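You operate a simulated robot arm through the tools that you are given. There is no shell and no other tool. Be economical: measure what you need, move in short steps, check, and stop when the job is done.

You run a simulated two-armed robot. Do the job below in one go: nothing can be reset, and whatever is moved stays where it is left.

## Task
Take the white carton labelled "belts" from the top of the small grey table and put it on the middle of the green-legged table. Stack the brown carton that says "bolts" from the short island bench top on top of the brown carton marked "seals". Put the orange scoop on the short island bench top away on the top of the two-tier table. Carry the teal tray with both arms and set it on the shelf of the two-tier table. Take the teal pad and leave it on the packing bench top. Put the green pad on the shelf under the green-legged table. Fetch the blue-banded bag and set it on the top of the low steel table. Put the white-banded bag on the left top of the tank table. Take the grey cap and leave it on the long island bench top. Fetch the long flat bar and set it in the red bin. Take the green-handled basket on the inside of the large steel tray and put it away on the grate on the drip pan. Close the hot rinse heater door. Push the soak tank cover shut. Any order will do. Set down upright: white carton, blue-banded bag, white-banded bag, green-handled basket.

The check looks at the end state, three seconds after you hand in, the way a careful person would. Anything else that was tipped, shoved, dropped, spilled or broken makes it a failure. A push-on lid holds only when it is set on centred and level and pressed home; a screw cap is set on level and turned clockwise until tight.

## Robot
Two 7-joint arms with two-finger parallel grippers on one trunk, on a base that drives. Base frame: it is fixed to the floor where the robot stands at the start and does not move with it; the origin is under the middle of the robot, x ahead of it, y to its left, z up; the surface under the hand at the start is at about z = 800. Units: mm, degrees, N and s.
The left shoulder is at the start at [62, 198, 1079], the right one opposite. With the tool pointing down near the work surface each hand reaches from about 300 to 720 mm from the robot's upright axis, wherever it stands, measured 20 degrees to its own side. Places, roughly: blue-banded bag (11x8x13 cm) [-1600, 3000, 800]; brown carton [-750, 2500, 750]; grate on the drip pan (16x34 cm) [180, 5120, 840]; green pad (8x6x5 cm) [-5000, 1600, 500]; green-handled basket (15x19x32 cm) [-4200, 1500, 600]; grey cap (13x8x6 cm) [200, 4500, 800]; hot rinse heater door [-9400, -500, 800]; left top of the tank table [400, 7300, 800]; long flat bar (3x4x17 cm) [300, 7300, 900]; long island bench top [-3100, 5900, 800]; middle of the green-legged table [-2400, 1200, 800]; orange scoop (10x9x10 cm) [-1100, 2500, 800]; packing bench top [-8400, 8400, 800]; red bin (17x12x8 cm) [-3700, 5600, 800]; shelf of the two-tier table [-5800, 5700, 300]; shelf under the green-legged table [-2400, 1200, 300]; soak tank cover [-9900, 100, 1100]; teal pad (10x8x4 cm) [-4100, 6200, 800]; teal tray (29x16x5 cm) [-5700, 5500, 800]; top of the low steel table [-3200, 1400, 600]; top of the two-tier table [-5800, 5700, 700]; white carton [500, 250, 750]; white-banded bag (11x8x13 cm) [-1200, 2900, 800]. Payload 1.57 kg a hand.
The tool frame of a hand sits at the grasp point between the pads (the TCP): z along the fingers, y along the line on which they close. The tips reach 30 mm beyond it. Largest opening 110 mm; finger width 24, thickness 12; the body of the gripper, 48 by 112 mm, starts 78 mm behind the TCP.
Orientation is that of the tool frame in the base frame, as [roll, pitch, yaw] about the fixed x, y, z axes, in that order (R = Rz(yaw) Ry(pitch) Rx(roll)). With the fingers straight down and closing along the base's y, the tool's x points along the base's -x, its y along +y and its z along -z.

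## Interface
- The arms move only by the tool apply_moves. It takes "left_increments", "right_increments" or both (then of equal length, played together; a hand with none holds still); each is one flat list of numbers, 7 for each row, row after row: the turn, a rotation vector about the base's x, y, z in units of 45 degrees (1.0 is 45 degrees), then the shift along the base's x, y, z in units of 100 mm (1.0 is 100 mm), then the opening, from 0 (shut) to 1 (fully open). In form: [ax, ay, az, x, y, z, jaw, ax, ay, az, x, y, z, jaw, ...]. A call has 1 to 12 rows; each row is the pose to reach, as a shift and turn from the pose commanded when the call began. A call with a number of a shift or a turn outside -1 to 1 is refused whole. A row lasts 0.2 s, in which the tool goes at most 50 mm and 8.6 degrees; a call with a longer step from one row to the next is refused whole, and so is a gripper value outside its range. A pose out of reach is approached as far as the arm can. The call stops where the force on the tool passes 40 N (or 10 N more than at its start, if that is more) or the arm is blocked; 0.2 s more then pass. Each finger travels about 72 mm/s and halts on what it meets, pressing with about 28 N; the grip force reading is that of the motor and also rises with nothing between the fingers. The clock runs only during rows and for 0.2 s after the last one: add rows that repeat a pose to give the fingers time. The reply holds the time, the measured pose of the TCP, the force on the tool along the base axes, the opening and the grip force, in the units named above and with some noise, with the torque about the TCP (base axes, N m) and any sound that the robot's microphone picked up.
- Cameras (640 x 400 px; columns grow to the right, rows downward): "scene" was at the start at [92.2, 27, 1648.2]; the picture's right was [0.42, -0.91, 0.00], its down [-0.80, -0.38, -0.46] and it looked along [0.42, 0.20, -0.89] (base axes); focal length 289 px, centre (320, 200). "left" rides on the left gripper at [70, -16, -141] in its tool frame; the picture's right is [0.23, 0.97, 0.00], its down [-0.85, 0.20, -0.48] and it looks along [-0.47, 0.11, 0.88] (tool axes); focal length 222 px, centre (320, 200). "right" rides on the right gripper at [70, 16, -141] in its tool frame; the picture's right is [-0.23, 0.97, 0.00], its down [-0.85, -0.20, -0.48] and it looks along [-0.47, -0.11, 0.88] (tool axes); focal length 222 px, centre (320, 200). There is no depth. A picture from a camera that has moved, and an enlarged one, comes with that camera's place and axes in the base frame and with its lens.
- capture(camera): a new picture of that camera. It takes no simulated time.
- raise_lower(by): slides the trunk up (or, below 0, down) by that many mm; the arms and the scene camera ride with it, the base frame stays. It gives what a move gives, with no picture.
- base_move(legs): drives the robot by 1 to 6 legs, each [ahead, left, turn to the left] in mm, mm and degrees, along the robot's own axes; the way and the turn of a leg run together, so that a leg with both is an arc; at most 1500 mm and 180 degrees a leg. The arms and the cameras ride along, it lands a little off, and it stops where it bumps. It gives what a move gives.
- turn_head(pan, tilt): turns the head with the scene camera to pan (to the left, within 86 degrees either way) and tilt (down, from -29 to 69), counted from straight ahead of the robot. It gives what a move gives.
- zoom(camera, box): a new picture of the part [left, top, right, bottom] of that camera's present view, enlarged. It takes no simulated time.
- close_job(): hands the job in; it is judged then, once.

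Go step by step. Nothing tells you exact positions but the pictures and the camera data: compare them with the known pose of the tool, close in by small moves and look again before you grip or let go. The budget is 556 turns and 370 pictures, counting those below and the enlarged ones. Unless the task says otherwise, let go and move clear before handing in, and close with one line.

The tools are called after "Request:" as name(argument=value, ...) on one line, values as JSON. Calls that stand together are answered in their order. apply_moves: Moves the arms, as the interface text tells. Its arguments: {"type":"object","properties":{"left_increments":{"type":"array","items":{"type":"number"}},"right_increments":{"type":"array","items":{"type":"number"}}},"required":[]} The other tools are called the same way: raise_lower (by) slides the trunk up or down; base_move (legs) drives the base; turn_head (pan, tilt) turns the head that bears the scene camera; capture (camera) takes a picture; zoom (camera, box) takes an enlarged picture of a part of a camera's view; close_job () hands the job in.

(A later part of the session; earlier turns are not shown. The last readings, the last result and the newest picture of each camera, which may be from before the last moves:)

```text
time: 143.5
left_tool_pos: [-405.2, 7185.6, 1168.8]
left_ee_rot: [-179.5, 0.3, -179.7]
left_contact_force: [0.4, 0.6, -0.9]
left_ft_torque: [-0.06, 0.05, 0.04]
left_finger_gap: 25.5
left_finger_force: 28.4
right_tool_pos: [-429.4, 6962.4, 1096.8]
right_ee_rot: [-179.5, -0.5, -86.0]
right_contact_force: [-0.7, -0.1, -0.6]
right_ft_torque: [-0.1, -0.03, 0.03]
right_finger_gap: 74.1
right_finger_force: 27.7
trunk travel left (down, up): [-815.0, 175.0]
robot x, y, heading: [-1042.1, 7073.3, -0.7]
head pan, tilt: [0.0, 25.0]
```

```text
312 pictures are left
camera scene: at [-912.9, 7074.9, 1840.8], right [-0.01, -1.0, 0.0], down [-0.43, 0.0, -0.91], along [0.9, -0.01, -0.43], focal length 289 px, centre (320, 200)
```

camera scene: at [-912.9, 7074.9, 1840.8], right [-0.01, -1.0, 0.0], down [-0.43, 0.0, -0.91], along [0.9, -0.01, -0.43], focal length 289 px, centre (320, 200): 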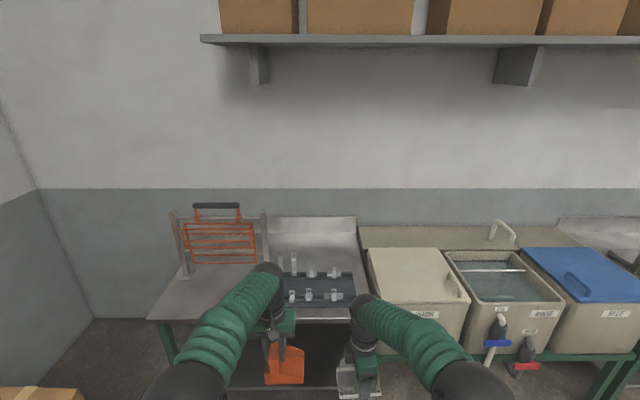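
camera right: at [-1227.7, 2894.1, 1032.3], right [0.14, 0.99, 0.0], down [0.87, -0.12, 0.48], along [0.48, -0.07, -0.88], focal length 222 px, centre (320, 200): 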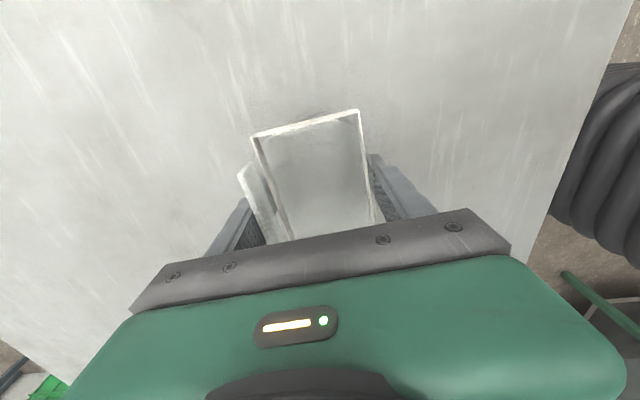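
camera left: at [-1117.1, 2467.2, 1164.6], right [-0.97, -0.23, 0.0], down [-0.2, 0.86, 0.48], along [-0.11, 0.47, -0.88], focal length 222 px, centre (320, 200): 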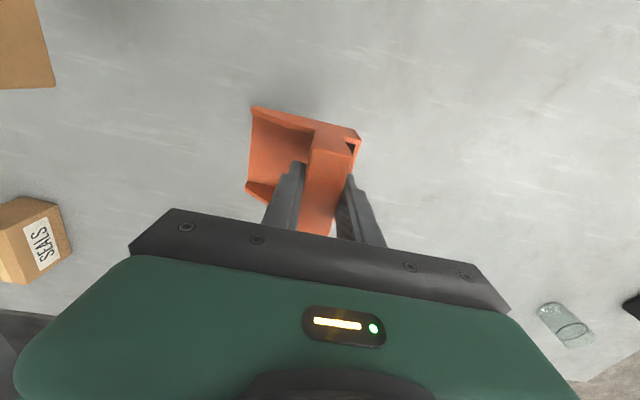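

Request:
zoom(camera="scene", box=[140, 190, 380, 340])

Request:
zoom(camera="scene", box=[160, 195, 280, 275])

```text
2.67 times, centred on (260, 265) of scene
camera zoom: at [-912.9, 7074.9, 1840.8], right [-0.01, -1.0, 0.0], down [-0.43, 0.0, -0.91], along [0.9, -0.01, -0.43], focal length 770 px, centre (480, 27)
```

zoom: 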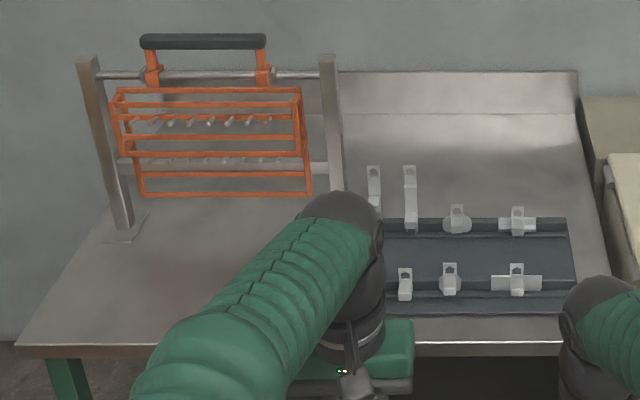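

```text
5.00 times, centred on (220, 235) of scene
camera zoom: at [-912.9, 7074.9, 1840.8], right [-0.01, -1.0, 0.0], down [-0.43, 0.0, -0.91], along [0.9, -0.01, -0.43], focal length 1443 px, centre (820, 25)
```

zoom: 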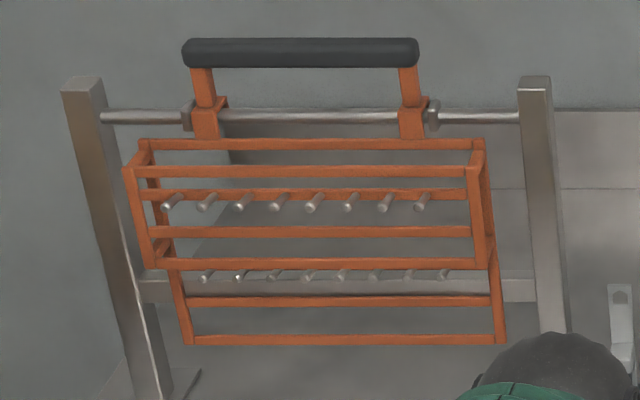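

The steel left top has free room in front of the orange rack, around (115, 7400). I retract the scoop hand so that it stays clear of the rack, then drive closer.

Request:
apply_moves(left_increments=[0, 0, 0, -0.45, 0.1, 0, 0, 0, 0, 0, -0.9, 0.2, 0, 0, 0, 0, 0, -1, 0.4, 0, 0])

Request:
apply_moves(left_increments=[0, 0, 0, -0.45, 0.1, 0, 0, 0, 0, 0, -0.9, 0.2, 0, 0, 0, 0, 0, -1, 0.4, 0, 0])

Request:
base_move(legs=[[0, 430, 0.7], [450, 0, 0]])

Request:
turn_head(pan=0, tilt=45)

Request:
capture(camera="scene")

Request:
capture(camera="right")

```text
time: 144.3
left_tool_pos: [-506.5, 7216.7, 1170.4]
left_ee_rot: [-179.7, 0.3, -179.8]
left_contact_force: [-0.3, 1.3, -0.5]
left_ft_torque: [0.0, -0.03, -0.01]
left_finger_gap: 25.2
left_finger_force: 27.7
right_tool_pos: [-429.2, 6955.0, 1095.6]
right_ee_rot: [-179.6, -0.1, -86.2]
right_contact_force: [1.1, -0.3, -0.5]
right_ft_torque: [-0.03, 0.01, -0.03]
right_finger_gap: 73.8
right_finger_force: 27.9
trunk travel left (down, up): [-815.0, 175.0]
robot x, y, heading: [-1043.1, 7070.2, -0.6]
head pan, tilt: [0.0, 25.0]
```

```text
time: 145.1
left_tool_pos: [-605.7, 7251.5, 1170.7]
left_ee_rot: [-180.0, 0.4, -179.8]
left_contact_force: [0.8, 0.6, -0.8]
left_ft_torque: [0.02, 0.01, 0.01]
left_finger_gap: 25.5
left_finger_force: 28.3
right_tool_pos: [-429.6, 6948.1, 1093.8]
right_ee_rot: [-179.7, 0.1, -86.2]
right_contact_force: [-0.1, -0.3, -0.7]
right_ft_torque: [0.0, 0.02, 0.04]
right_finger_gap: 73.9
right_finger_force: 28.4
trunk travel left (down, up): [-815.0, 175.0]
robot x, y, heading: [-1044.3, 7072.4, -1.0]
head pan, tilt: [0.0, 25.0]
```

```text
time: 150.0
left_tool_pos: [-159.2, 7676.0, 1172.1]
left_ee_rot: [-179.8, 0.6, -179.7]
left_contact_force: [0.2, -0.5, -1.0]
left_ft_torque: [0.0, 0.0, 0.0]
left_finger_gap: 25.5
left_finger_force: 27.7
right_tool_pos: [19.7, 7375.2, 1095.7]
right_ee_rot: [-179.4, -0.1, -86.0]
right_contact_force: [-1.0, 0.2, 0.1]
right_ft_torque: [0.05, -0.03, 0.01]
right_finger_gap: 73.9
right_finger_force: 28.3
trunk travel left (down, up): [-815.0, 175.0]
robot x, y, heading: [-590.7, 7488.5, -0.5]
head pan, tilt: [0.0, 25.0]
```

```text
time: 150.9
left_tool_pos: [-157.7, 7675.9, 1170.4]
left_ee_rot: [-179.9, 0.4, -179.8]
left_contact_force: [1.0, -0.2, -1.6]
left_ft_torque: [0.01, 0.04, 0.02]
left_finger_gap: 25.6
left_finger_force: 28.2
right_tool_pos: [19.2, 7374.5, 1095.7]
right_ee_rot: [-179.6, -0.1, -86.0]
right_contact_force: [-0.3, 0.5, 0.1]
right_ft_torque: [0.02, 0.02, -0.01]
right_finger_gap: 73.9
right_finger_force: 28.0
trunk travel left (down, up): [-815.0, 175.0]
robot x, y, heading: [-592.3, 7491.5, -0.4]
head pan, tilt: [0.0, 45.0]
```

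```text
309 pictures are left
camera scene: at [-473.5, 7488.3, 1810.3], right [-0.01, -1.0, 0.0], down [-0.71, 0.01, -0.71], along [0.71, -0.01, -0.71], focal length 289 px, centre (320, 200)
```

scene: 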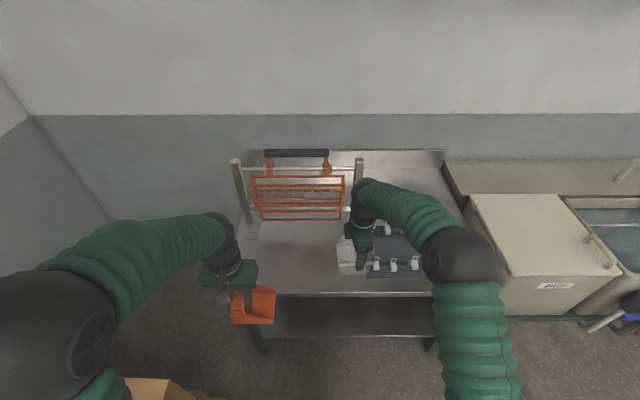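

```text
308 pictures are left
camera right: at [7.5, 7302.9, 1237.4], right [-0.99, 0.16, -0.01], down [0.14, 0.87, 0.48], along [0.08, 0.47, -0.88], focal length 222 px, centre (320, 200)
```

right: 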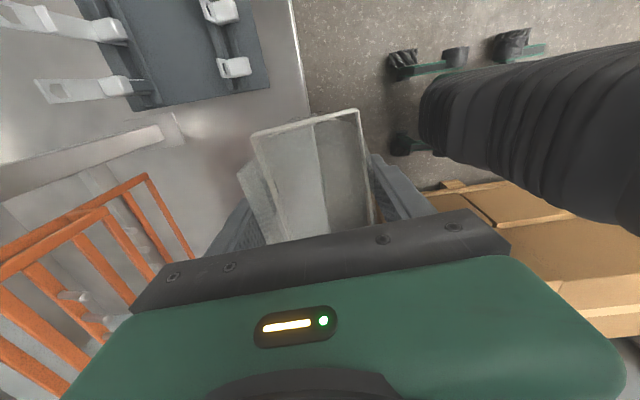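

I move the base 120 mm nearer so the place is well in reach, then bring the bag over about (120, 7430).

Request:
base_move(legs=[[110, 40, 0.4]])

Request:
capture(camera="right")

Request:
capture(camera="scene")

```text
time: 152.1
left_tool_pos: [-58.2, 7704.8, 1174.8]
left_ee_rot: [179.6, 0.8, -179.3]
left_contact_force: [0.2, 0.5, -1.2]
left_ft_torque: [0.02, -0.02, 0.03]
left_finger_gap: 25.4
left_finger_force: 28.1
right_tool_pos: [121.7, 7405.6, 1098.0]
right_ee_rot: [-179.2, 0.5, -85.6]
right_contact_force: [0.0, 0.2, 0.2]
right_ft_torque: [0.01, -0.01, -0.02]
right_finger_gap: 74.1
right_finger_force: 27.9
trunk travel left (down, up): [-815.0, 175.0]
robot x, y, heading: [-487.1, 7525.2, 0.2]
head pan, tilt: [0.0, 45.0]
```

```text
307 pictures are left
camera right: at [109.1, 7332.7, 1238.8], right [-0.99, 0.15, -0.01], down [0.13, 0.86, 0.49], along [0.08, 0.48, -0.87], focal length 222 px, centre (320, 200)
```

right: 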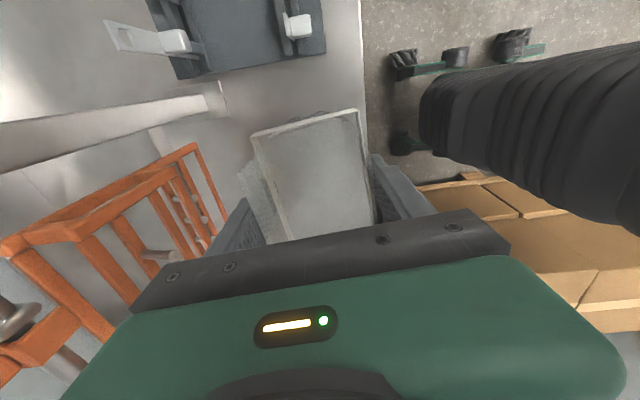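

```text
306 pictures are left
camera scene: at [-378.2, 7508.9, 1811.0], right [0.0, -1.0, -0.01], down [-0.7, 0.01, -0.71], along [0.71, 0.01, -0.7], focal length 289 px, centre (320, 200)
```

scene: 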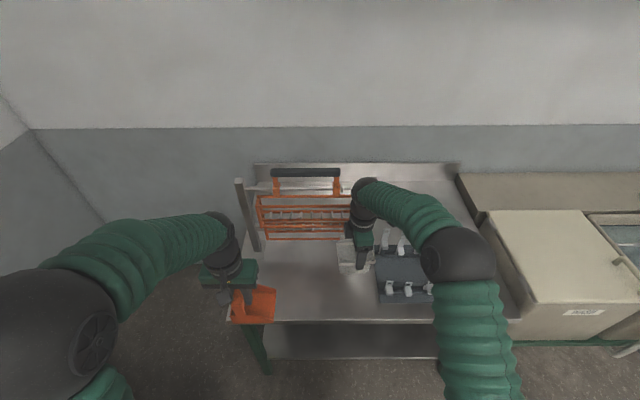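

The spot is clear: bag over the bare steel at (122, 7420). I lower it.

Request:
apply_moves(right_increments=[0, 0, -0.05, 0, 0.2, -0.4, 0, 0, 0, -0.1, 0, 0.2, -0.8, 0, 0, 0, -0.1, 0, 0.2, -1, 0])

Request:
apply_moves(right_increments=[0, 0, 0, 0, 0, -0.3, 0, 0, 0, 0, 0, 0, -0.6, 0, 0, 0, 0, 0, 0, -0.8, 0, 0, 0, 0, 0, 0, -0.9, 0])

Request:
capture(camera="right")

Request:
zoom(camera="scene", box=[310, 200, 450, 320])

```text
time: 152.9
left_tool_pos: [-53.5, 7708.4, 1172.6]
left_ee_rot: [179.9, 0.5, -179.5]
left_contact_force: [-0.6, -0.5, -0.8]
left_ft_torque: [0.01, 0.07, -0.04]
left_finger_gap: 25.4
left_finger_force: 28.4
right_tool_pos: [128.0, 7430.4, 996.1]
right_ee_rot: [-179.6, 0.2, -90.2]
right_contact_force: [0.2, -0.3, -0.1]
right_ft_torque: [0.04, 0.0, 0.05]
right_finger_gap: 74.2
right_finger_force: 28.1
trunk travel left (down, up): [-815.0, 175.0]
robot x, y, heading: [-482.5, 7526.5, 0.2]
head pan, tilt: [0.0, 45.0]
```

```text
time: 153.9
left_tool_pos: [-55.7, 7710.5, 1173.5]
left_ee_rot: [180.0, 0.6, -179.2]
left_contact_force: [-0.6, -0.1, -1.1]
left_ft_torque: [0.02, 0.03, 0.0]
left_finger_gap: 25.3
left_finger_force: 28.2
right_tool_pos: [124.6, 7430.8, 906.8]
right_ee_rot: [-179.4, 0.1, -90.2]
right_contact_force: [-0.3, -0.3, -0.1]
right_ft_torque: [0.0, 0.01, -0.01]
right_finger_gap: 74.2
right_finger_force: 27.9
trunk travel left (down, up): [-815.0, 175.0]
robot x, y, heading: [-487.4, 7526.6, 0.3]
head pan, tilt: [0.0, 45.0]
```

```text
305 pictures are left
camera right: at [107.9, 7360.5, 1046.8], right [-0.97, 0.23, -0.01], down [0.2, 0.85, 0.48], along [0.12, 0.47, -0.88], focal length 222 px, centre (320, 200)
```

right: 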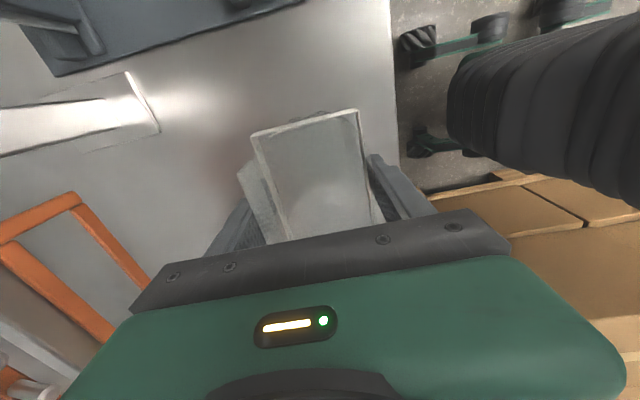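

```text
3.33 times, centred on (380, 260) of scene
camera zoom: at [-368.2, 7519.8, 1810.4], right [0.0, -1.0, 0.0], down [-0.71, 0.0, -0.71], along [0.71, 0.0, -0.71], focal length 962 px, centre (120, 0)
```

zoom: 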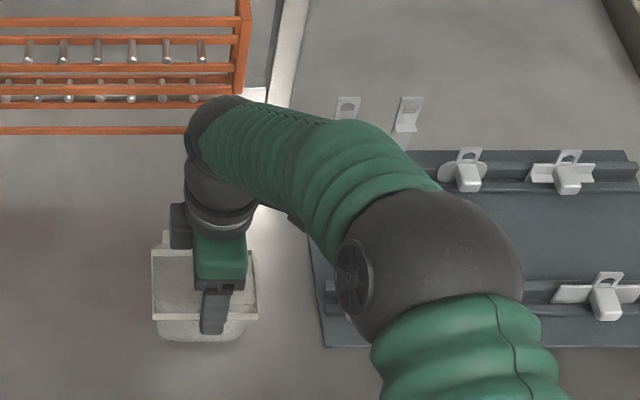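

Request:
apply_moves(right_increments=[0, 0, 0, 0, 0, -0.08, 0, 0, 0, 0, 0, 0, -0.12, 0, 0, 0, 0, 0, 0, -0.15, 0, 0, 0, 0, 0, 0, -0.17, 0])

```text
time: 154.9
left_tool_pos: [-55.6, 7716.5, 1172.9]
left_ee_rot: [-179.8, 0.6, -179.4]
left_contact_force: [0.1, -0.4, -1.1]
left_ft_torque: [-0.01, 0.0, -0.01]
left_finger_gap: 25.4
left_finger_force: 28.0
right_tool_pos: [124.8, 7434.2, 891.0]
right_ee_rot: [-179.2, -0.2, -90.1]
right_contact_force: [-0.1, -0.5, 10.1]
right_ft_torque: [0.6, 0.37, 0.06]
right_finger_gap: 74.0
right_finger_force: 27.5
trunk travel left (down, up): [-815.0, 175.0]
robot x, y, heading: [-484.9, 7526.1, -0.1]
head pan, tilt: [0.0, 45.0]
```

Contact. I release and rise.

Request:
apply_moves(right_increments=[0, 0, 0, 0, 0, 0.02, 0, 0, 0, 0, 0, 0, 0.02, 0.8, 0, 0, 0, 0, 0, 0.02, 1, 0, 0, 0, 0, 0, 0.02, 1, 0, 0, 0, 0, 0, 0.3, 1, 0, 0, 0, 0, 0, 0.65, 1, 0, 0, 0, 0, 0, 1, 1])

Request:
apply_moves(right_increments=[0, 0, 0, 0, 0, 0.45, 1, 0, 0, 0, 0, -0.2, 0.85, 1, 0, 0, 0, 0, -0.6, 1, 1, 0, 0, 0, 0, -1, 1, 1])

Request:
capture(camera="right")

Request:
capture(camera="scene")

```text
time: 156.5
left_tool_pos: [-55.1, 7714.9, 1172.5]
left_ee_rot: [-179.9, 0.6, -179.4]
left_contact_force: [-0.1, 0.5, -0.3]
left_ft_torque: [-0.01, 0.02, 0.02]
left_finger_gap: 25.5
left_finger_force: 27.7
right_tool_pos: [124.3, 7434.9, 988.2]
right_ee_rot: [-179.5, -0.2, -90.1]
right_contact_force: [-0.1, 0.4, -0.5]
right_ft_torque: [-0.05, -0.03, 0.01]
right_finger_gap: 110.1
right_finger_force: 0.0
trunk travel left (down, up): [-815.0, 175.0]
robot x, y, heading: [-486.8, 7527.7, 0.3]
head pan, tilt: [0.0, 45.0]
```

```text
time: 157.5
left_tool_pos: [-54.5, 7712.2, 1173.5]
left_ee_rot: [180.0, 0.5, -179.4]
left_contact_force: [0.6, -0.6, -1.2]
left_ft_torque: [0.02, 0.03, 0.0]
left_finger_gap: 25.6
left_finger_force: 27.7
right_tool_pos: [124.6, 7329.2, 1088.4]
right_ee_rot: [-179.5, 0.0, -90.1]
right_contact_force: [0.5, -0.2, 0.5]
right_ft_torque: [0.03, 0.04, -0.02]
right_finger_gap: 110.1
right_finger_force: 0.0
trunk travel left (down, up): [-815.0, 175.0]
robot x, y, heading: [-489.9, 7529.7, -0.2]
head pan, tilt: [0.0, 45.0]
```

```text
303 pictures are left
camera right: at [107.2, 7259.7, 1230.2], right [-0.97, 0.23, -0.01], down [0.2, 0.85, 0.48], along [0.12, 0.47, -0.88], focal length 222 px, centre (320, 200)
```

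right: 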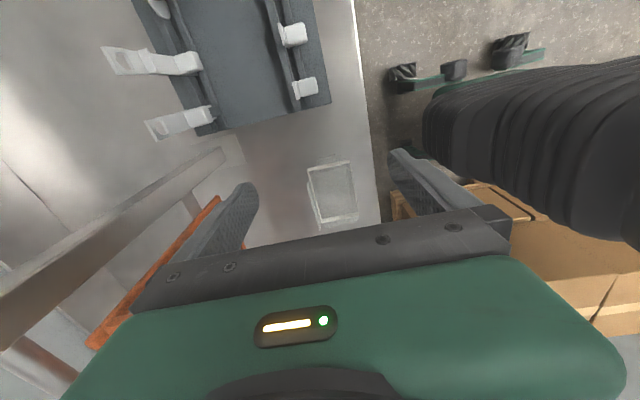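

```text
302 pictures are left
camera scene: at [-367.2, 7521.9, 1810.3], right [0.0, -1.0, 0.0], down [-0.71, 0.0, -0.7], along [0.7, 0.0, -0.71], focal length 289 px, centre (320, 200)
```

scene: 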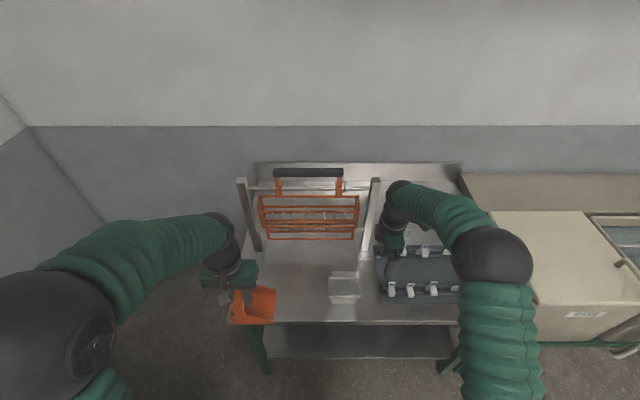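

The bag stands well. Now I study the fixture with the metal parts to find the long flat bar.

Request:
zoom(camera="right", box=[80, 0, 340, 160])

Request:
apply_moves(right_increments=[0, 0, 0, -0.4, -0.1, 0.1, 1, 0, 0, 0, -0.8, -0.2, 0.2, 1, 0, 0, 0, -1, -0.6, 0.3, 1, 0, 0, 0, -1, -1, 0.3, 1])

Request:
apply_moves(right_increments=[0, 0, 0, -0.4, -0.1, 0.1, 1, 0, 0, 0, -0.8, -0.2, 0.2, 1, 0, 0, 0, -1, -0.6, 0.3, 1, 0, 0, 0, -1, -1, 0.3, 1])

Request:
zoom(camera="scene", box=[320, 190, 500, 310])

```text
2.46 times, centred on (210, 80) of right
camera zoom: at [107.2, 7259.7, 1230.2], right [-0.97, 0.23, -0.01], down [0.2, 0.85, 0.48], along [0.12, 0.47, -0.88], focal length 547 px, centre (591, 495)
```

zoom: 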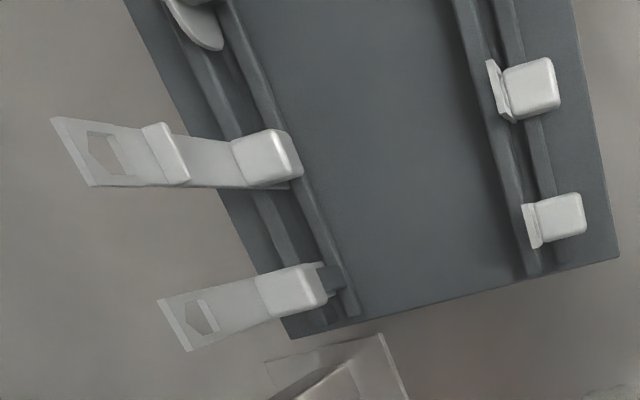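

```text
time: 158.5
left_tool_pos: [-55.3, 7711.2, 1172.9]
left_ee_rot: [179.8, 0.4, -179.3]
left_contact_force: [1.0, -0.8, -1.4]
left_ft_torque: [-0.01, -0.02, 0.0]
left_finger_gap: 25.3
left_finger_force: 27.9
right_tool_pos: [26.4, 7230.9, 1115.6]
right_ee_rot: [-179.6, 0.1, -90.1]
right_contact_force: [0.6, -0.4, 0.7]
right_ft_torque: [0.05, -0.03, -0.01]
right_finger_gap: 110.1
right_finger_force: 0.0
trunk travel left (down, up): [-815.0, 175.0]
robot x, y, heading: [-487.2, 7529.0, 0.0]
head pan, tilt: [0.0, 45.0]
```

```text
time: 159.5
left_tool_pos: [-53.4, 7710.5, 1172.2]
left_ee_rot: [179.9, 0.4, -179.2]
left_contact_force: [0.0, 0.2, -0.3]
left_ft_torque: [0.02, 0.01, 0.02]
left_finger_gap: 25.8
left_finger_force: 28.2
right_tool_pos: [-73.3, 7131.0, 1149.4]
right_ee_rot: [-179.5, 0.2, -90.0]
right_contact_force: [-0.4, 0.1, -0.7]
right_ft_torque: [0.03, 0.04, -0.03]
right_finger_gap: 110.2
right_finger_force: 0.0
trunk travel left (down, up): [-815.0, 175.0]
robot x, y, heading: [-483.0, 7528.8, 0.5]
head pan, tilt: [0.0, 45.0]
```

```text
3.33 times, centred on (410, 250) of scene
camera zoom: at [-367.7, 7519.6, 1810.3], right [0.0, -1.0, 0.0], down [-0.71, 0.0, -0.7], along [0.7, 0.0, -0.71], focal length 962 px, centre (20, 33)
```

zoom: 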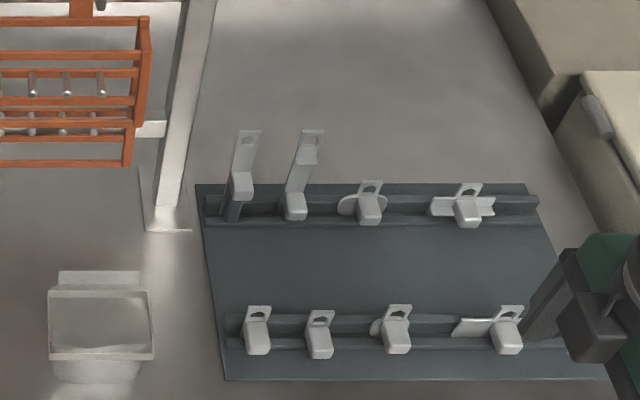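

Request:
zoom(camera="scene", box=[374, 220, 434, 260])

Request:
zoom(camera="scene", box=[370, 215, 490, 305])

```text
10.00 times, centred on (404, 240) of scene
camera zoom: at [-367.7, 7519.6, 1810.3], right [0.0, -1.0, 0.0], down [-0.71, 0.0, -0.7], along [0.7, 0.0, -0.71], focal length 2886 px, centre (-520, -200)
```

zoom: 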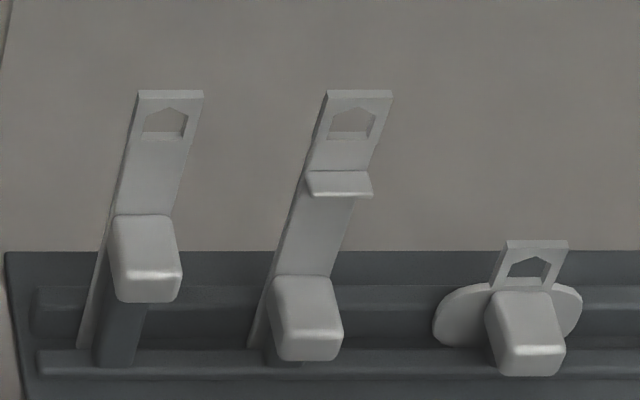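

```text
4.44 times, centred on (430, 260) of scene
camera zoom: at [-367.7, 7519.6, 1810.3], right [0.0, -1.0, 0.0], down [-0.71, 0.0, -0.7], along [0.7, 0.0, -0.71], focal length 1282 px, centre (-169, -67)
```

zoom: 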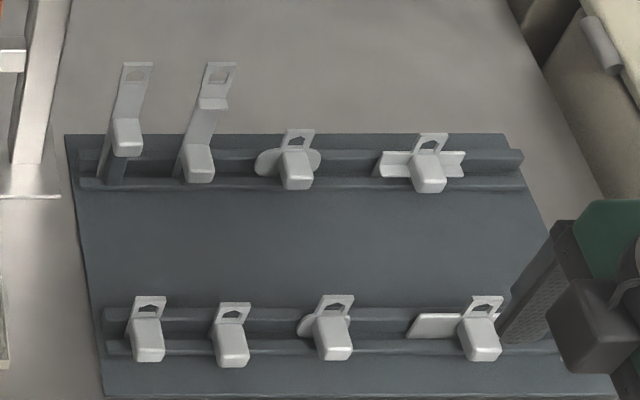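

The leftmost tall plain bar at about (301, 7266), top z≈978, is the long flat bar. I come closer with the base, scoop hand pulled back a bit.

Request:
apply_moves(left_increments=[0, 0, 0, -0.45, 0, 0, 0, 0, 0, 0, -0.9, 0, 0, 0])

Request:
base_move(legs=[[195, -45, 0]])

Request:
capture(camera="scene")

```text
time: 160.1
left_tool_pos: [-153.1, 7714.2, 1173.5]
left_ee_rot: [-179.9, 0.7, -179.4]
left_contact_force: [-0.1, 0.0, -0.7]
left_ft_torque: [0.03, -0.03, 0.0]
left_finger_gap: 25.7
left_finger_force: 28.1
right_tool_pos: [-78.2, 7135.3, 1153.7]
right_ee_rot: [-179.3, -0.2, -90.1]
right_contact_force: [0.0, -0.3, 0.7]
right_ft_torque: [0.0, 0.04, 0.01]
right_finger_gap: 110.0
right_finger_force: 0.1
trunk travel left (down, up): [-815.0, 175.0]
robot x, y, heading: [-483.9, 7530.6, -0.2]
head pan, tilt: [0.0, 45.0]
```

```text
time: 161.7
left_tool_pos: [44.2, 7668.6, 1174.0]
left_ee_rot: [-179.8, 0.8, -179.6]
left_contact_force: [-0.1, 0.6, -1.3]
left_ft_torque: [-0.02, -0.02, 0.0]
left_finger_gap: 25.5
left_finger_force: 28.3
right_tool_pos: [115.6, 7089.3, 1154.6]
right_ee_rot: [-179.3, -0.2, -90.5]
right_contact_force: [-0.2, -0.1, 0.1]
right_ft_torque: [-0.03, 0.01, 0.02]
right_finger_gap: 110.1
right_finger_force: 0.0
trunk travel left (down, up): [-815.0, 175.0]
robot x, y, heading: [-289.4, 7481.5, -0.3]
head pan, tilt: [0.0, 45.0]
```

```text
297 pictures are left
camera scene: at [-180.4, 7482.8, 1810.9], right [-0.01, -1.0, 0.0], down [-0.71, 0.0, -0.71], along [0.71, 0.0, -0.71], focal length 289 px, centre (320, 200)
```

scene: 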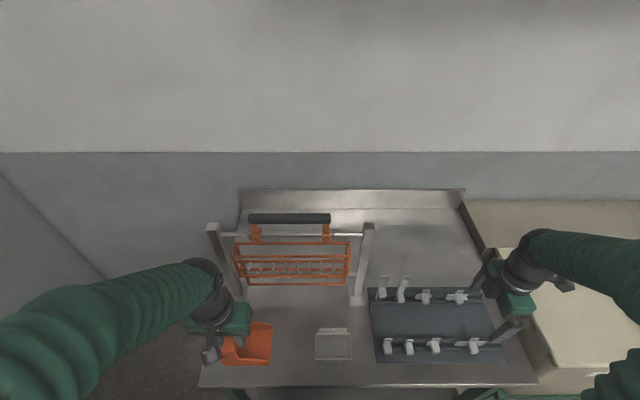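

Request:
apply_moves(right_increments=[0, 0, 0, 0.3, 0.3, 0, 1, 0, 0, 0, 0.6, 0.6, 0, 1, 0, 0, 0, 0.9, 0.9, 0, 1])

Request:
apply_moves(right_increments=[0, 0, 0.01, 0.3, 0.3, 0, 1, 0, 0, 0.01, 0.6, 0.6, 0, 1, 0, 0, 0.01, 0.83, 0.86, 0, 1])

Request:
capture(camera="right")

Request:
zoom(camera="scene", box=[340, 210, 460, 310])

```text
time: 162.5
left_tool_pos: [48.7, 7669.0, 1172.7]
left_ee_rot: [-179.8, 0.5, -179.8]
left_contact_force: [0.0, 0.6, -0.8]
left_ft_torque: [-0.02, 0.03, -0.01]
left_finger_gap: 25.5
left_finger_force: 28.2
right_tool_pos: [209.6, 7182.0, 1153.1]
right_ee_rot: [-179.5, -0.1, -90.5]
right_contact_force: [0.1, -0.2, 0.2]
right_ft_torque: [-0.04, 0.04, -0.02]
right_finger_gap: 109.8
right_finger_force: 0.1
trunk travel left (down, up): [-815.0, 175.0]
robot x, y, heading: [-291.8, 7483.0, -0.2]
head pan, tilt: [0.0, 45.0]
```

```text
time: 163.3
left_tool_pos: [50.1, 7669.3, 1172.2]
left_ee_rot: [-179.8, 0.6, -179.6]
left_contact_force: [-0.1, -0.2, -1.6]
left_ft_torque: [0.02, 0.01, 0.04]
left_finger_gap: 25.7
left_finger_force: 28.3
right_tool_pos: [292.7, 7265.0, 1152.4]
right_ee_rot: [-179.5, -0.2, -89.9]
right_contact_force: [0.4, 0.4, 0.4]
right_ft_torque: [-0.05, 0.05, 0.01]
right_finger_gap: 109.8
right_finger_force: 0.1
trunk travel left (down, up): [-815.0, 175.0]
robot x, y, heading: [-291.6, 7481.8, -0.1]
head pan, tilt: [0.0, 45.0]
```

```text
296 pictures are left
camera right: at [276.3, 7194.5, 1294.2], right [-0.97, 0.23, -0.01], down [0.2, 0.86, 0.48], along [0.12, 0.46, -0.88], focal length 222 px, centre (320, 200)
```

right: 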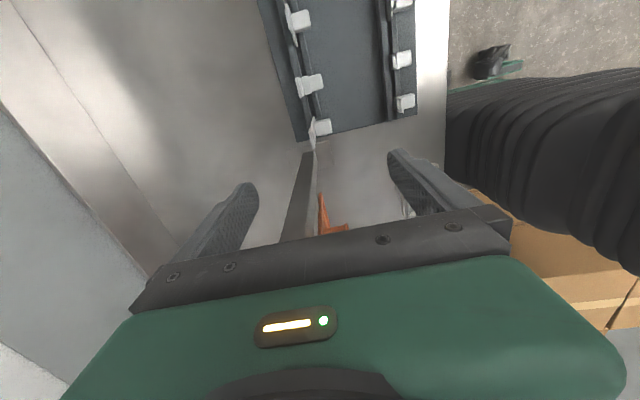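

```text
4.00 times, centred on (400, 260) of scene
camera zoom: at [-169.9, 7483.4, 1810.2], right [-0.01, -1.0, 0.0], down [-0.71, 0.0, -0.7], along [0.7, -0.01, -0.71], focal length 1154 px, centre (0, -40)
```

zoom: 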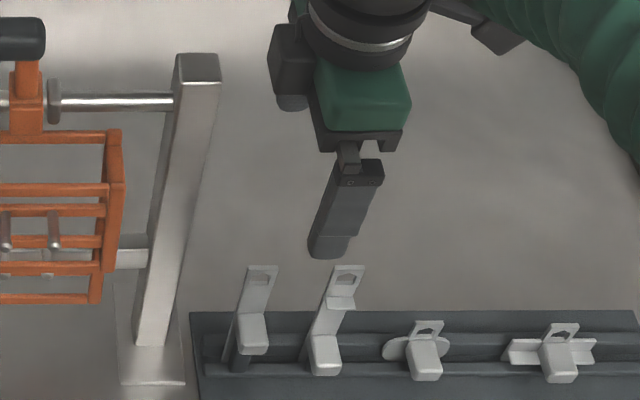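

Request:
zoom(camera="right", box=[270, 60, 370, 170])

```text
3.64 times, centred on (320, 115) of right
camera zoom: at [276.3, 7194.5, 1294.2], right [-0.97, 0.23, -0.01], down [0.2, 0.86, 0.48], along [0.12, 0.46, -0.88], focal length 808 px, centre (320, 509)
```

zoom: 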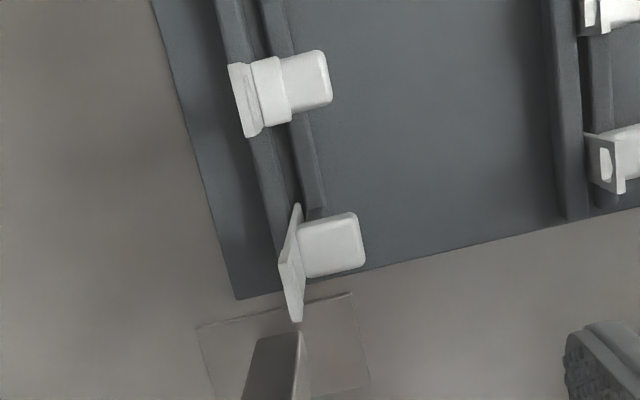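

Bar top edge at about (309, 7264, 978), 4 mm thick, its block towards me below z 908. I centre the fingers on the plate and go down.

Request:
apply_moves(right_increments=[0, 0, 0, 0.08, 0, -0.4, 1, 0, 0, 0, 0.15, 0, -0.8, 1, 0, 0, 0, 0.15, 0, -1, 1])

Request:
zoom(camera="right", box=[220, 60, 420, 220])

Request:
zoom(camera="scene", box=[340, 210, 460, 310])

```text
time: 164.1
left_tool_pos: [47.4, 7666.7, 1172.2]
left_ee_rot: [-179.9, 0.6, -179.8]
left_contact_force: [-0.6, 0.2, -1.8]
left_ft_torque: [0.0, 0.01, 0.0]
left_finger_gap: 25.5
left_finger_force: 28.4
right_tool_pos: [306.8, 7265.4, 1051.1]
right_ee_rot: [-179.2, -0.2, -89.9]
right_contact_force: [0.0, 0.4, -0.8]
right_ft_torque: [0.0, 0.01, -0.02]
right_finger_gap: 110.0
right_finger_force: 0.1
trunk travel left (down, up): [-815.0, 175.0]
robot x, y, heading: [-289.5, 7480.8, -0.4]
head pan, tilt: [0.0, 45.0]
```

```text
2.50 times, centred on (320, 140) of right
camera zoom: at [289.1, 7194.8, 1192.9], right [-0.97, 0.23, -0.01], down [0.19, 0.86, 0.48], along [0.12, 0.46, -0.88], focal length 555 px, centre (320, 350)
```

zoom: 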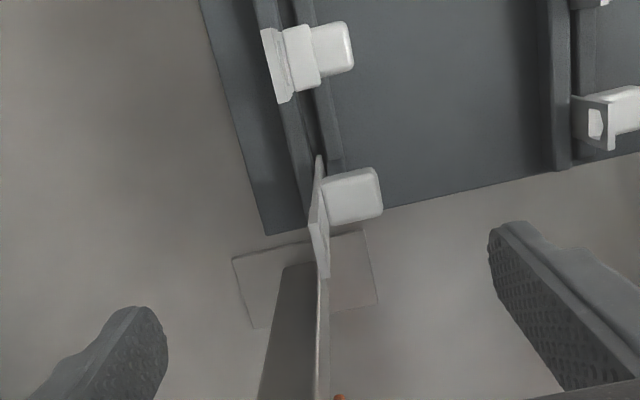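

```text
4.00 times, centred on (400, 260) of scene
camera zoom: at [-172.1, 7479.9, 1810.4], right [-0.01, -1.0, 0.0], down [-0.71, 0.0, -0.71], along [0.71, 0.0, -0.71], focal length 1154 px, centre (0, -40)
```

zoom: 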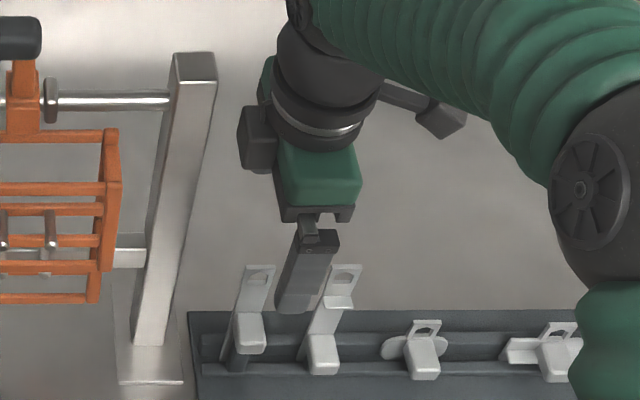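

Centred on the plate. I lower and grip.

Request:
apply_moves(right_increments=[0, 0, 0, 0.01, -0.02, -0.4, 1, 0, 0, 0, 0.01, -0.02, -0.8, 1, 0, 0, 0, 0.01, -0.02, -1, 1, 0, 0, 0, 0.01, -0.02, -1, 0.5, 0, 0, 0, 0.01, -0.02, -1, 0.4, 0, 0, 0, 0.01, -0.02, -1, 0])

Request:
apply_moves(right_increments=[0, 0, 0, 0, 0, 0, 0, 0, 0, 0, 0, 0, 0, 0, 0, 0, 0, 0, 0, 0, 0])

Request:
capture(camera="right")

Request:
zoom(camera="scene", box=[340, 210, 460, 310])

```text
time: 165.5
left_tool_pos: [47.8, 7666.2, 1172.3]
left_ee_rot: [-179.9, 0.6, -179.7]
left_contact_force: [-0.4, -0.2, -0.8]
left_ft_torque: [0.02, 0.0, 0.0]
left_finger_gap: 25.6
left_finger_force: 28.1
right_tool_pos: [306.7, 7260.4, 952.1]
right_ee_rot: [-179.4, -0.1, -90.0]
right_contact_force: [0.9, 0.2, 0.5]
right_ft_torque: [0.03, -0.41, -0.03]
right_finger_gap: 4.3
right_finger_force: 0.2
trunk travel left (down, up): [-815.0, 175.0]
robot x, y, heading: [-286.8, 7482.3, -0.5]
head pan, tilt: [0.0, 45.0]
```

```text
time: 166.3
left_tool_pos: [47.4, 7666.3, 1172.7]
left_ee_rot: [-179.9, 0.5, -179.7]
left_contact_force: [0.5, -0.4, 0.1]
left_ft_torque: [-0.02, 0.0, 0.0]
left_finger_gap: 25.8
left_finger_force: 27.9
right_tool_pos: [307.3, 7262.3, 952.0]
right_ee_rot: [-179.4, -0.1, -90.0]
right_contact_force: [0.3, 1.0, 0.8]
right_ft_torque: [0.03, 0.01, 0.01]
right_finger_gap: 3.8
right_finger_force: 24.5
trunk travel left (down, up): [-815.0, 175.0]
robot x, y, heading: [-291.1, 7483.2, -0.2]
head pan, tilt: [0.0, 45.0]
```

```text
291 pictures are left
camera right: at [289.7, 7191.8, 1093.6], right [-0.97, 0.23, -0.01], down [0.19, 0.86, 0.48], along [0.12, 0.46, -0.88], focal length 222 px, centre (320, 200)
```

right: 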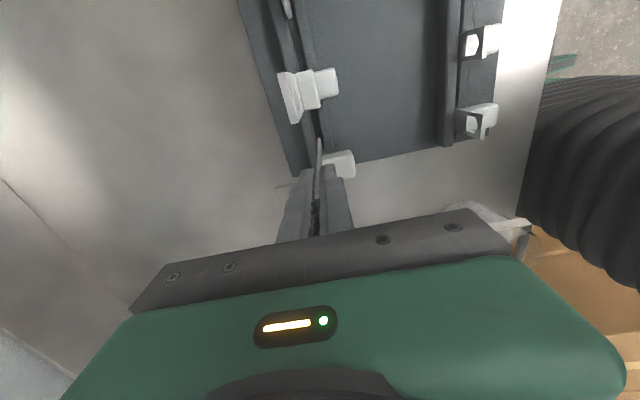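

```text
4.00 times, centred on (400, 260) of scene
camera zoom: at [-172.2, 7479.4, 1810.4], right [-0.01, -1.0, 0.0], down [-0.71, 0.0, -0.71], along [0.71, 0.0, -0.71], focal length 1154 px, centre (0, -40)
```

zoom: 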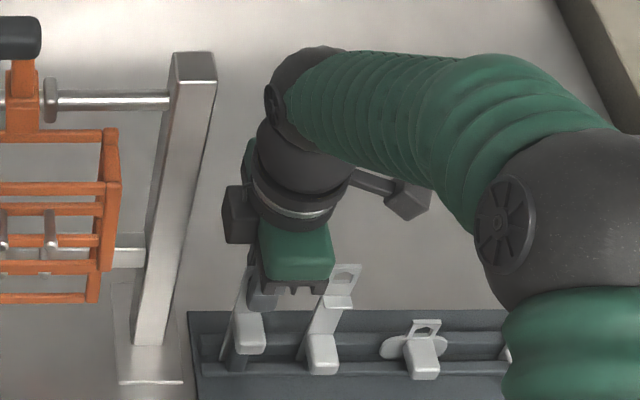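

Gripped (gap 3.8, pads loaded). I lift straight up slowly.

Request:
apply_moves(right_increments=[0, 0, 0, 0, 0, 0.1, 0, 0, 0, 0, 0, 0, 0.25, 0, 0, 0, 0, 0, 0, 0.5, 0, 0, 0, 0, 0, 0, 0.75, 0, 0, 0, 0, 0, 0, 1, 0])

Request:
apply_moves(right_increments=[0, 0, 0, 0, 0, 0.4, 0, 0, 0, 0, 0, 0, 0.8, 0, 0, 0, 0, -0.3, 0, 1, 0, 0, 0, 0, -0.7, 0, 1, 0])

Request:
capture(camera="right")

Request:
capture(camera="scene")

```text
time: 167.5
left_tool_pos: [47.4, 7667.3, 1172.7]
left_ee_rot: [180.0, 0.6, -179.8]
left_contact_force: [0.7, 0.1, -0.8]
left_ft_torque: [0.01, 0.0, 0.01]
left_finger_gap: 25.4
left_finger_force: 28.3
right_tool_pos: [306.5, 7259.7, 1052.8]
right_ee_rot: [-179.5, -0.1, -90.0]
right_contact_force: [-0.4, -0.2, -0.6]
right_ft_torque: [-0.01, -0.01, 0.0]
right_finger_gap: 3.8
right_finger_force: 24.5
trunk travel left (down, up): [-815.0, 175.0]
robot x, y, heading: [-291.5, 7485.6, -0.2]
head pan, tilt: [0.0, 45.0]
```

```text
time: 168.5
left_tool_pos: [46.4, 7666.5, 1173.1]
left_ee_rot: [-179.9, 0.7, -179.6]
left_contact_force: [-0.3, 0.0, -0.2]
left_ft_torque: [0.01, 0.02, 0.01]
left_finger_gap: 25.6
left_finger_force: 27.7
right_tool_pos: [236.2, 7261.3, 1153.9]
right_ee_rot: [-179.3, -0.1, -90.0]
right_contact_force: [0.3, 0.5, -0.8]
right_ft_torque: [-0.01, -0.02, -0.01]
right_finger_gap: 3.8
right_finger_force: 24.6
trunk travel left (down, up): [-815.0, 175.0]
robot x, y, heading: [-290.8, 7483.3, -0.4]
head pan, tilt: [0.0, 45.0]
```

```text
289 pictures are left
camera right: at [218.1, 7191.5, 1294.9], right [-0.97, 0.23, -0.01], down [0.19, 0.86, 0.48], along [0.12, 0.47, -0.88], focal length 222 px, centre (320, 200)
```

right: 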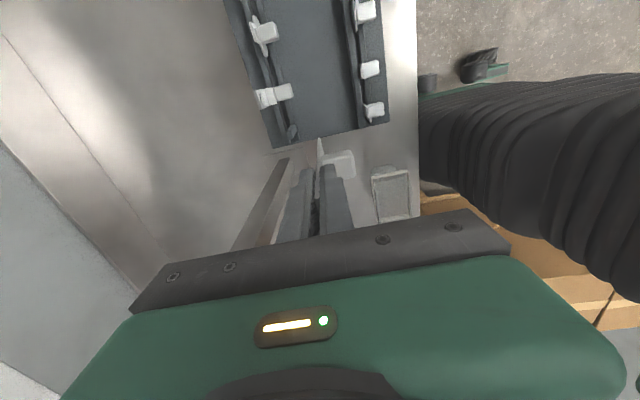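

```text
288 pictures are left
camera scene: at [-176.1, 7479.5, 1810.6], right [-0.01, -1.0, 0.0], down [-0.71, 0.0, -0.71], along [0.71, 0.0, -0.71], focal length 289 px, centre (320, 200)
```

scene: 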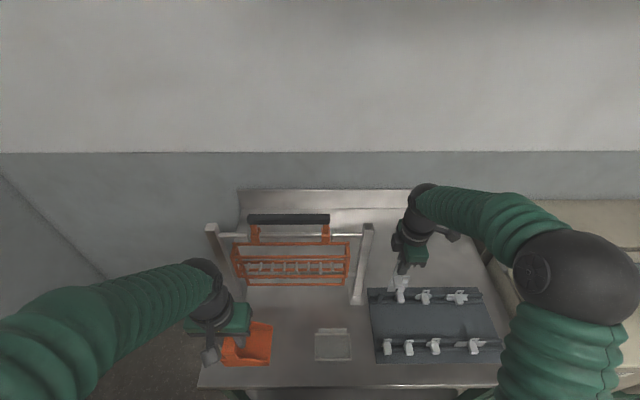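

The bar is held. I back out and drive to the near (-y) side of the long island bench, towards the red bin.

Request:
base_move(legs=[[-700, 0, 0], [0, -1450, 0], [0, -1400, 0], [0, 0, 90], [0, 1400, 0], [0, 900, 0]])

Request:
turn_head(pan=15, tilt=25)

Request:
capture(camera="scene")

```text
time: 200.3
left_tool_pos: [-3432.0, 4941.3, 1172.9]
left_ee_rot: [179.9, 0.6, -89.4]
left_contact_force: [-0.7, 0.0, -0.8]
left_ft_torque: [-0.03, 0.04, -0.01]
left_finger_gap: 25.5
left_finger_force: 28.1
right_tool_pos: [-3027.6, 5133.7, 1150.9]
right_ee_rot: [-179.4, 0.1, 0.4]
right_contact_force: [1.1, 1.2, -1.0]
right_ft_torque: [0.01, 0.05, -0.03]
right_finger_gap: 3.8
right_finger_force: 24.3
trunk travel left (down, up): [-815.0, 175.0]
robot x, y, heading: [-3250.9, 4602.2, 90.0]
head pan, tilt: [0.0, 45.0]
```

```text
time: 201.1
left_tool_pos: [-3433.4, 4940.4, 1173.1]
left_ee_rot: [-180.0, 0.6, -89.3]
left_contact_force: [0.3, 0.3, -0.2]
left_ft_torque: [-0.01, 0.03, -0.01]
left_finger_gap: 25.4
left_finger_force: 28.5
right_tool_pos: [-3032.7, 5132.3, 1151.9]
right_ee_rot: [-179.3, -0.1, 0.4]
right_contact_force: [-0.8, 1.0, -1.0]
right_ft_torque: [0.01, 0.0, -0.01]
right_finger_gap: 3.9
right_finger_force: 24.2
trunk travel left (down, up): [-815.0, 175.0]
robot x, y, heading: [-3251.2, 4603.7, 90.1]
head pan, tilt: [15.0, 25.0]
```

```text
287 pictures are left
camera scene: at [-3269.0, 4726.3, 1840.9], right [0.97, 0.26, 0.0], down [0.11, -0.41, -0.91], along [-0.24, 0.87, -0.42], focal length 289 px, centre (320, 200)
```

scene: 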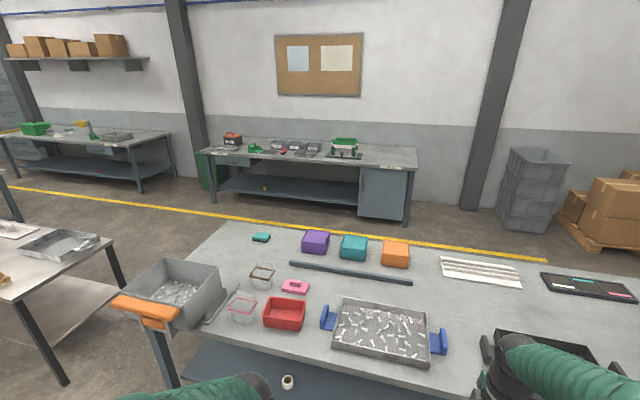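

The red bin stands at about (-3680, 5590). I turn the right hand 90° so that the bar can be laid leaning along the bin, and drive to the bin.

Request:
apply_moves(right_increments=[0, 0, -0.17, 0, 0, 0, 0, 0, 0, -0.34, 0, 0, 0, 0, 0, 0, -0.51, 0, 0, 0, 0, 0, 0, -0.68, 0, 0, 0, 0, 0, 0, -0.85, 0, 0, 0, 0, 0, 0, -1, 0, 0, 0, 0])

Request:
apply_moves(right_increments=[0, 0, -0.17, 0, 0, 0, 0, 0, 0, -0.34, 0, 0, 0, 0, 0, 0, -0.51, 0, 0, 0, 0, 0, 0, -0.68, 0, 0, 0, 0, 0, 0, -0.85, 0, 0, 0, 0, 0, 0, -1, 0, 0, 0, 0])

Request:
base_move(legs=[[0, 590, 0], [400, 0, 0]])

Request:
turn_head(pan=-5, tilt=50)

Request:
capture(camera="scene")

Request:
capture(camera="right")

```text
time: 202.5
left_tool_pos: [-3436.4, 4940.9, 1172.5]
left_ee_rot: [-179.8, 0.6, -89.3]
left_contact_force: [0.5, 0.3, -1.2]
left_ft_torque: [-0.03, 0.03, 0.02]
left_finger_gap: 25.5
left_finger_force: 28.1
right_tool_pos: [-3033.5, 5132.0, 1153.0]
right_ee_rot: [-179.3, 0.0, -44.7]
right_contact_force: [-0.3, -0.2, -0.6]
right_ft_torque: [-0.04, 0.02, 0.02]
right_finger_gap: 3.5
right_finger_force: 24.7
trunk travel left (down, up): [-815.0, 175.0]
robot x, y, heading: [-3248.4, 4603.1, 90.3]
head pan, tilt: [15.0, 25.0]
```

```text
time: 203.9
left_tool_pos: [-3437.4, 4939.7, 1171.6]
left_ee_rot: [-179.9, 0.7, -89.3]
left_contact_force: [0.2, -0.2, -1.6]
left_ft_torque: [-0.01, -0.01, 0.03]
left_finger_gap: 25.8
left_finger_force: 28.3
right_tool_pos: [-3032.6, 5133.1, 1151.5]
right_ee_rot: [-179.3, -0.2, -89.7]
right_contact_force: [-1.0, -0.9, -0.8]
right_ft_torque: [0.03, -0.01, -0.01]
right_finger_gap: 4.0
right_finger_force: 24.6
trunk travel left (down, up): [-815.0, 175.0]
robot x, y, heading: [-3247.5, 4604.3, 90.2]
head pan, tilt: [15.0, 25.0]
```

```text
time: 209.4
left_tool_pos: [-4047.1, 5331.9, 1172.6]
left_ee_rot: [-179.9, 0.9, -89.3]
left_contact_force: [0.5, 0.7, 0.4]
left_ft_torque: [0.01, -0.03, 0.01]
left_finger_gap: 25.8
left_finger_force: 27.8
right_tool_pos: [-3641.9, 5526.1, 1154.3]
right_ee_rot: [-179.3, 0.1, -89.7]
right_contact_force: [-0.2, 0.2, -0.4]
right_ft_torque: [0.02, -0.05, -0.02]
right_finger_gap: 3.8
right_finger_force: 24.6
trunk travel left (down, up): [-815.0, 175.0]
robot x, y, heading: [-3859.4, 5001.5, 90.2]
head pan, tilt: [15.0, 25.0]
```

```text
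time: 210.3
left_tool_pos: [-4045.0, 5335.2, 1171.9]
left_ee_rot: [-179.9, 0.6, -89.4]
left_contact_force: [0.0, -0.4, -1.3]
left_ft_torque: [-0.04, 0.03, -0.01]
left_finger_gap: 25.7
left_finger_force: 28.5
right_tool_pos: [-3641.4, 5527.8, 1153.3]
right_ee_rot: [-179.3, -0.3, -89.6]
right_contact_force: [0.1, 0.4, -1.8]
right_ft_torque: [-0.01, 0.02, 0.01]
right_finger_gap: 3.6
right_finger_force: 24.4
trunk travel left (down, up): [-815.0, 175.0]
robot x, y, heading: [-3853.8, 5000.9, 90.1]
head pan, tilt: [-5.0, 50.0]
```

```text
286 pictures are left
camera scene: at [-3850.5, 5110.6, 1803.5], right [1.0, -0.09, 0.0], down [-0.07, -0.76, -0.64], along [0.05, 0.64, -0.77], focal length 289 px, centre (320, 200)
```

scene: 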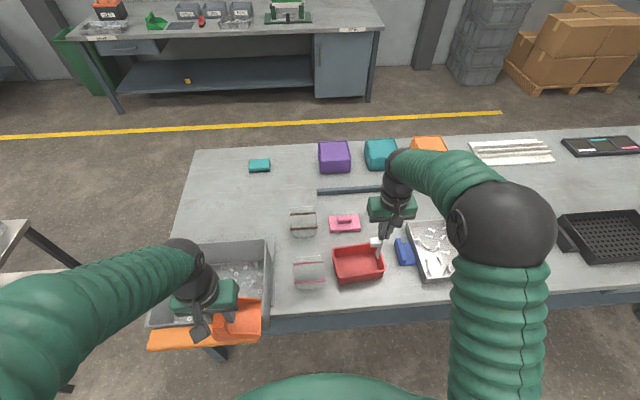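

```text
285 pictures are left
camera right: at [-3658.8, 5458.3, 1294.1], right [-0.98, 0.22, -0.01], down [0.19, 0.86, 0.48], along [0.12, 0.46, -0.88], focal length 222 px, centre (320, 200)
```

right: 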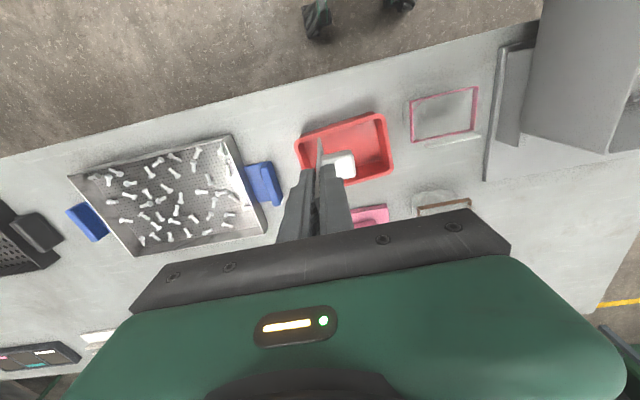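

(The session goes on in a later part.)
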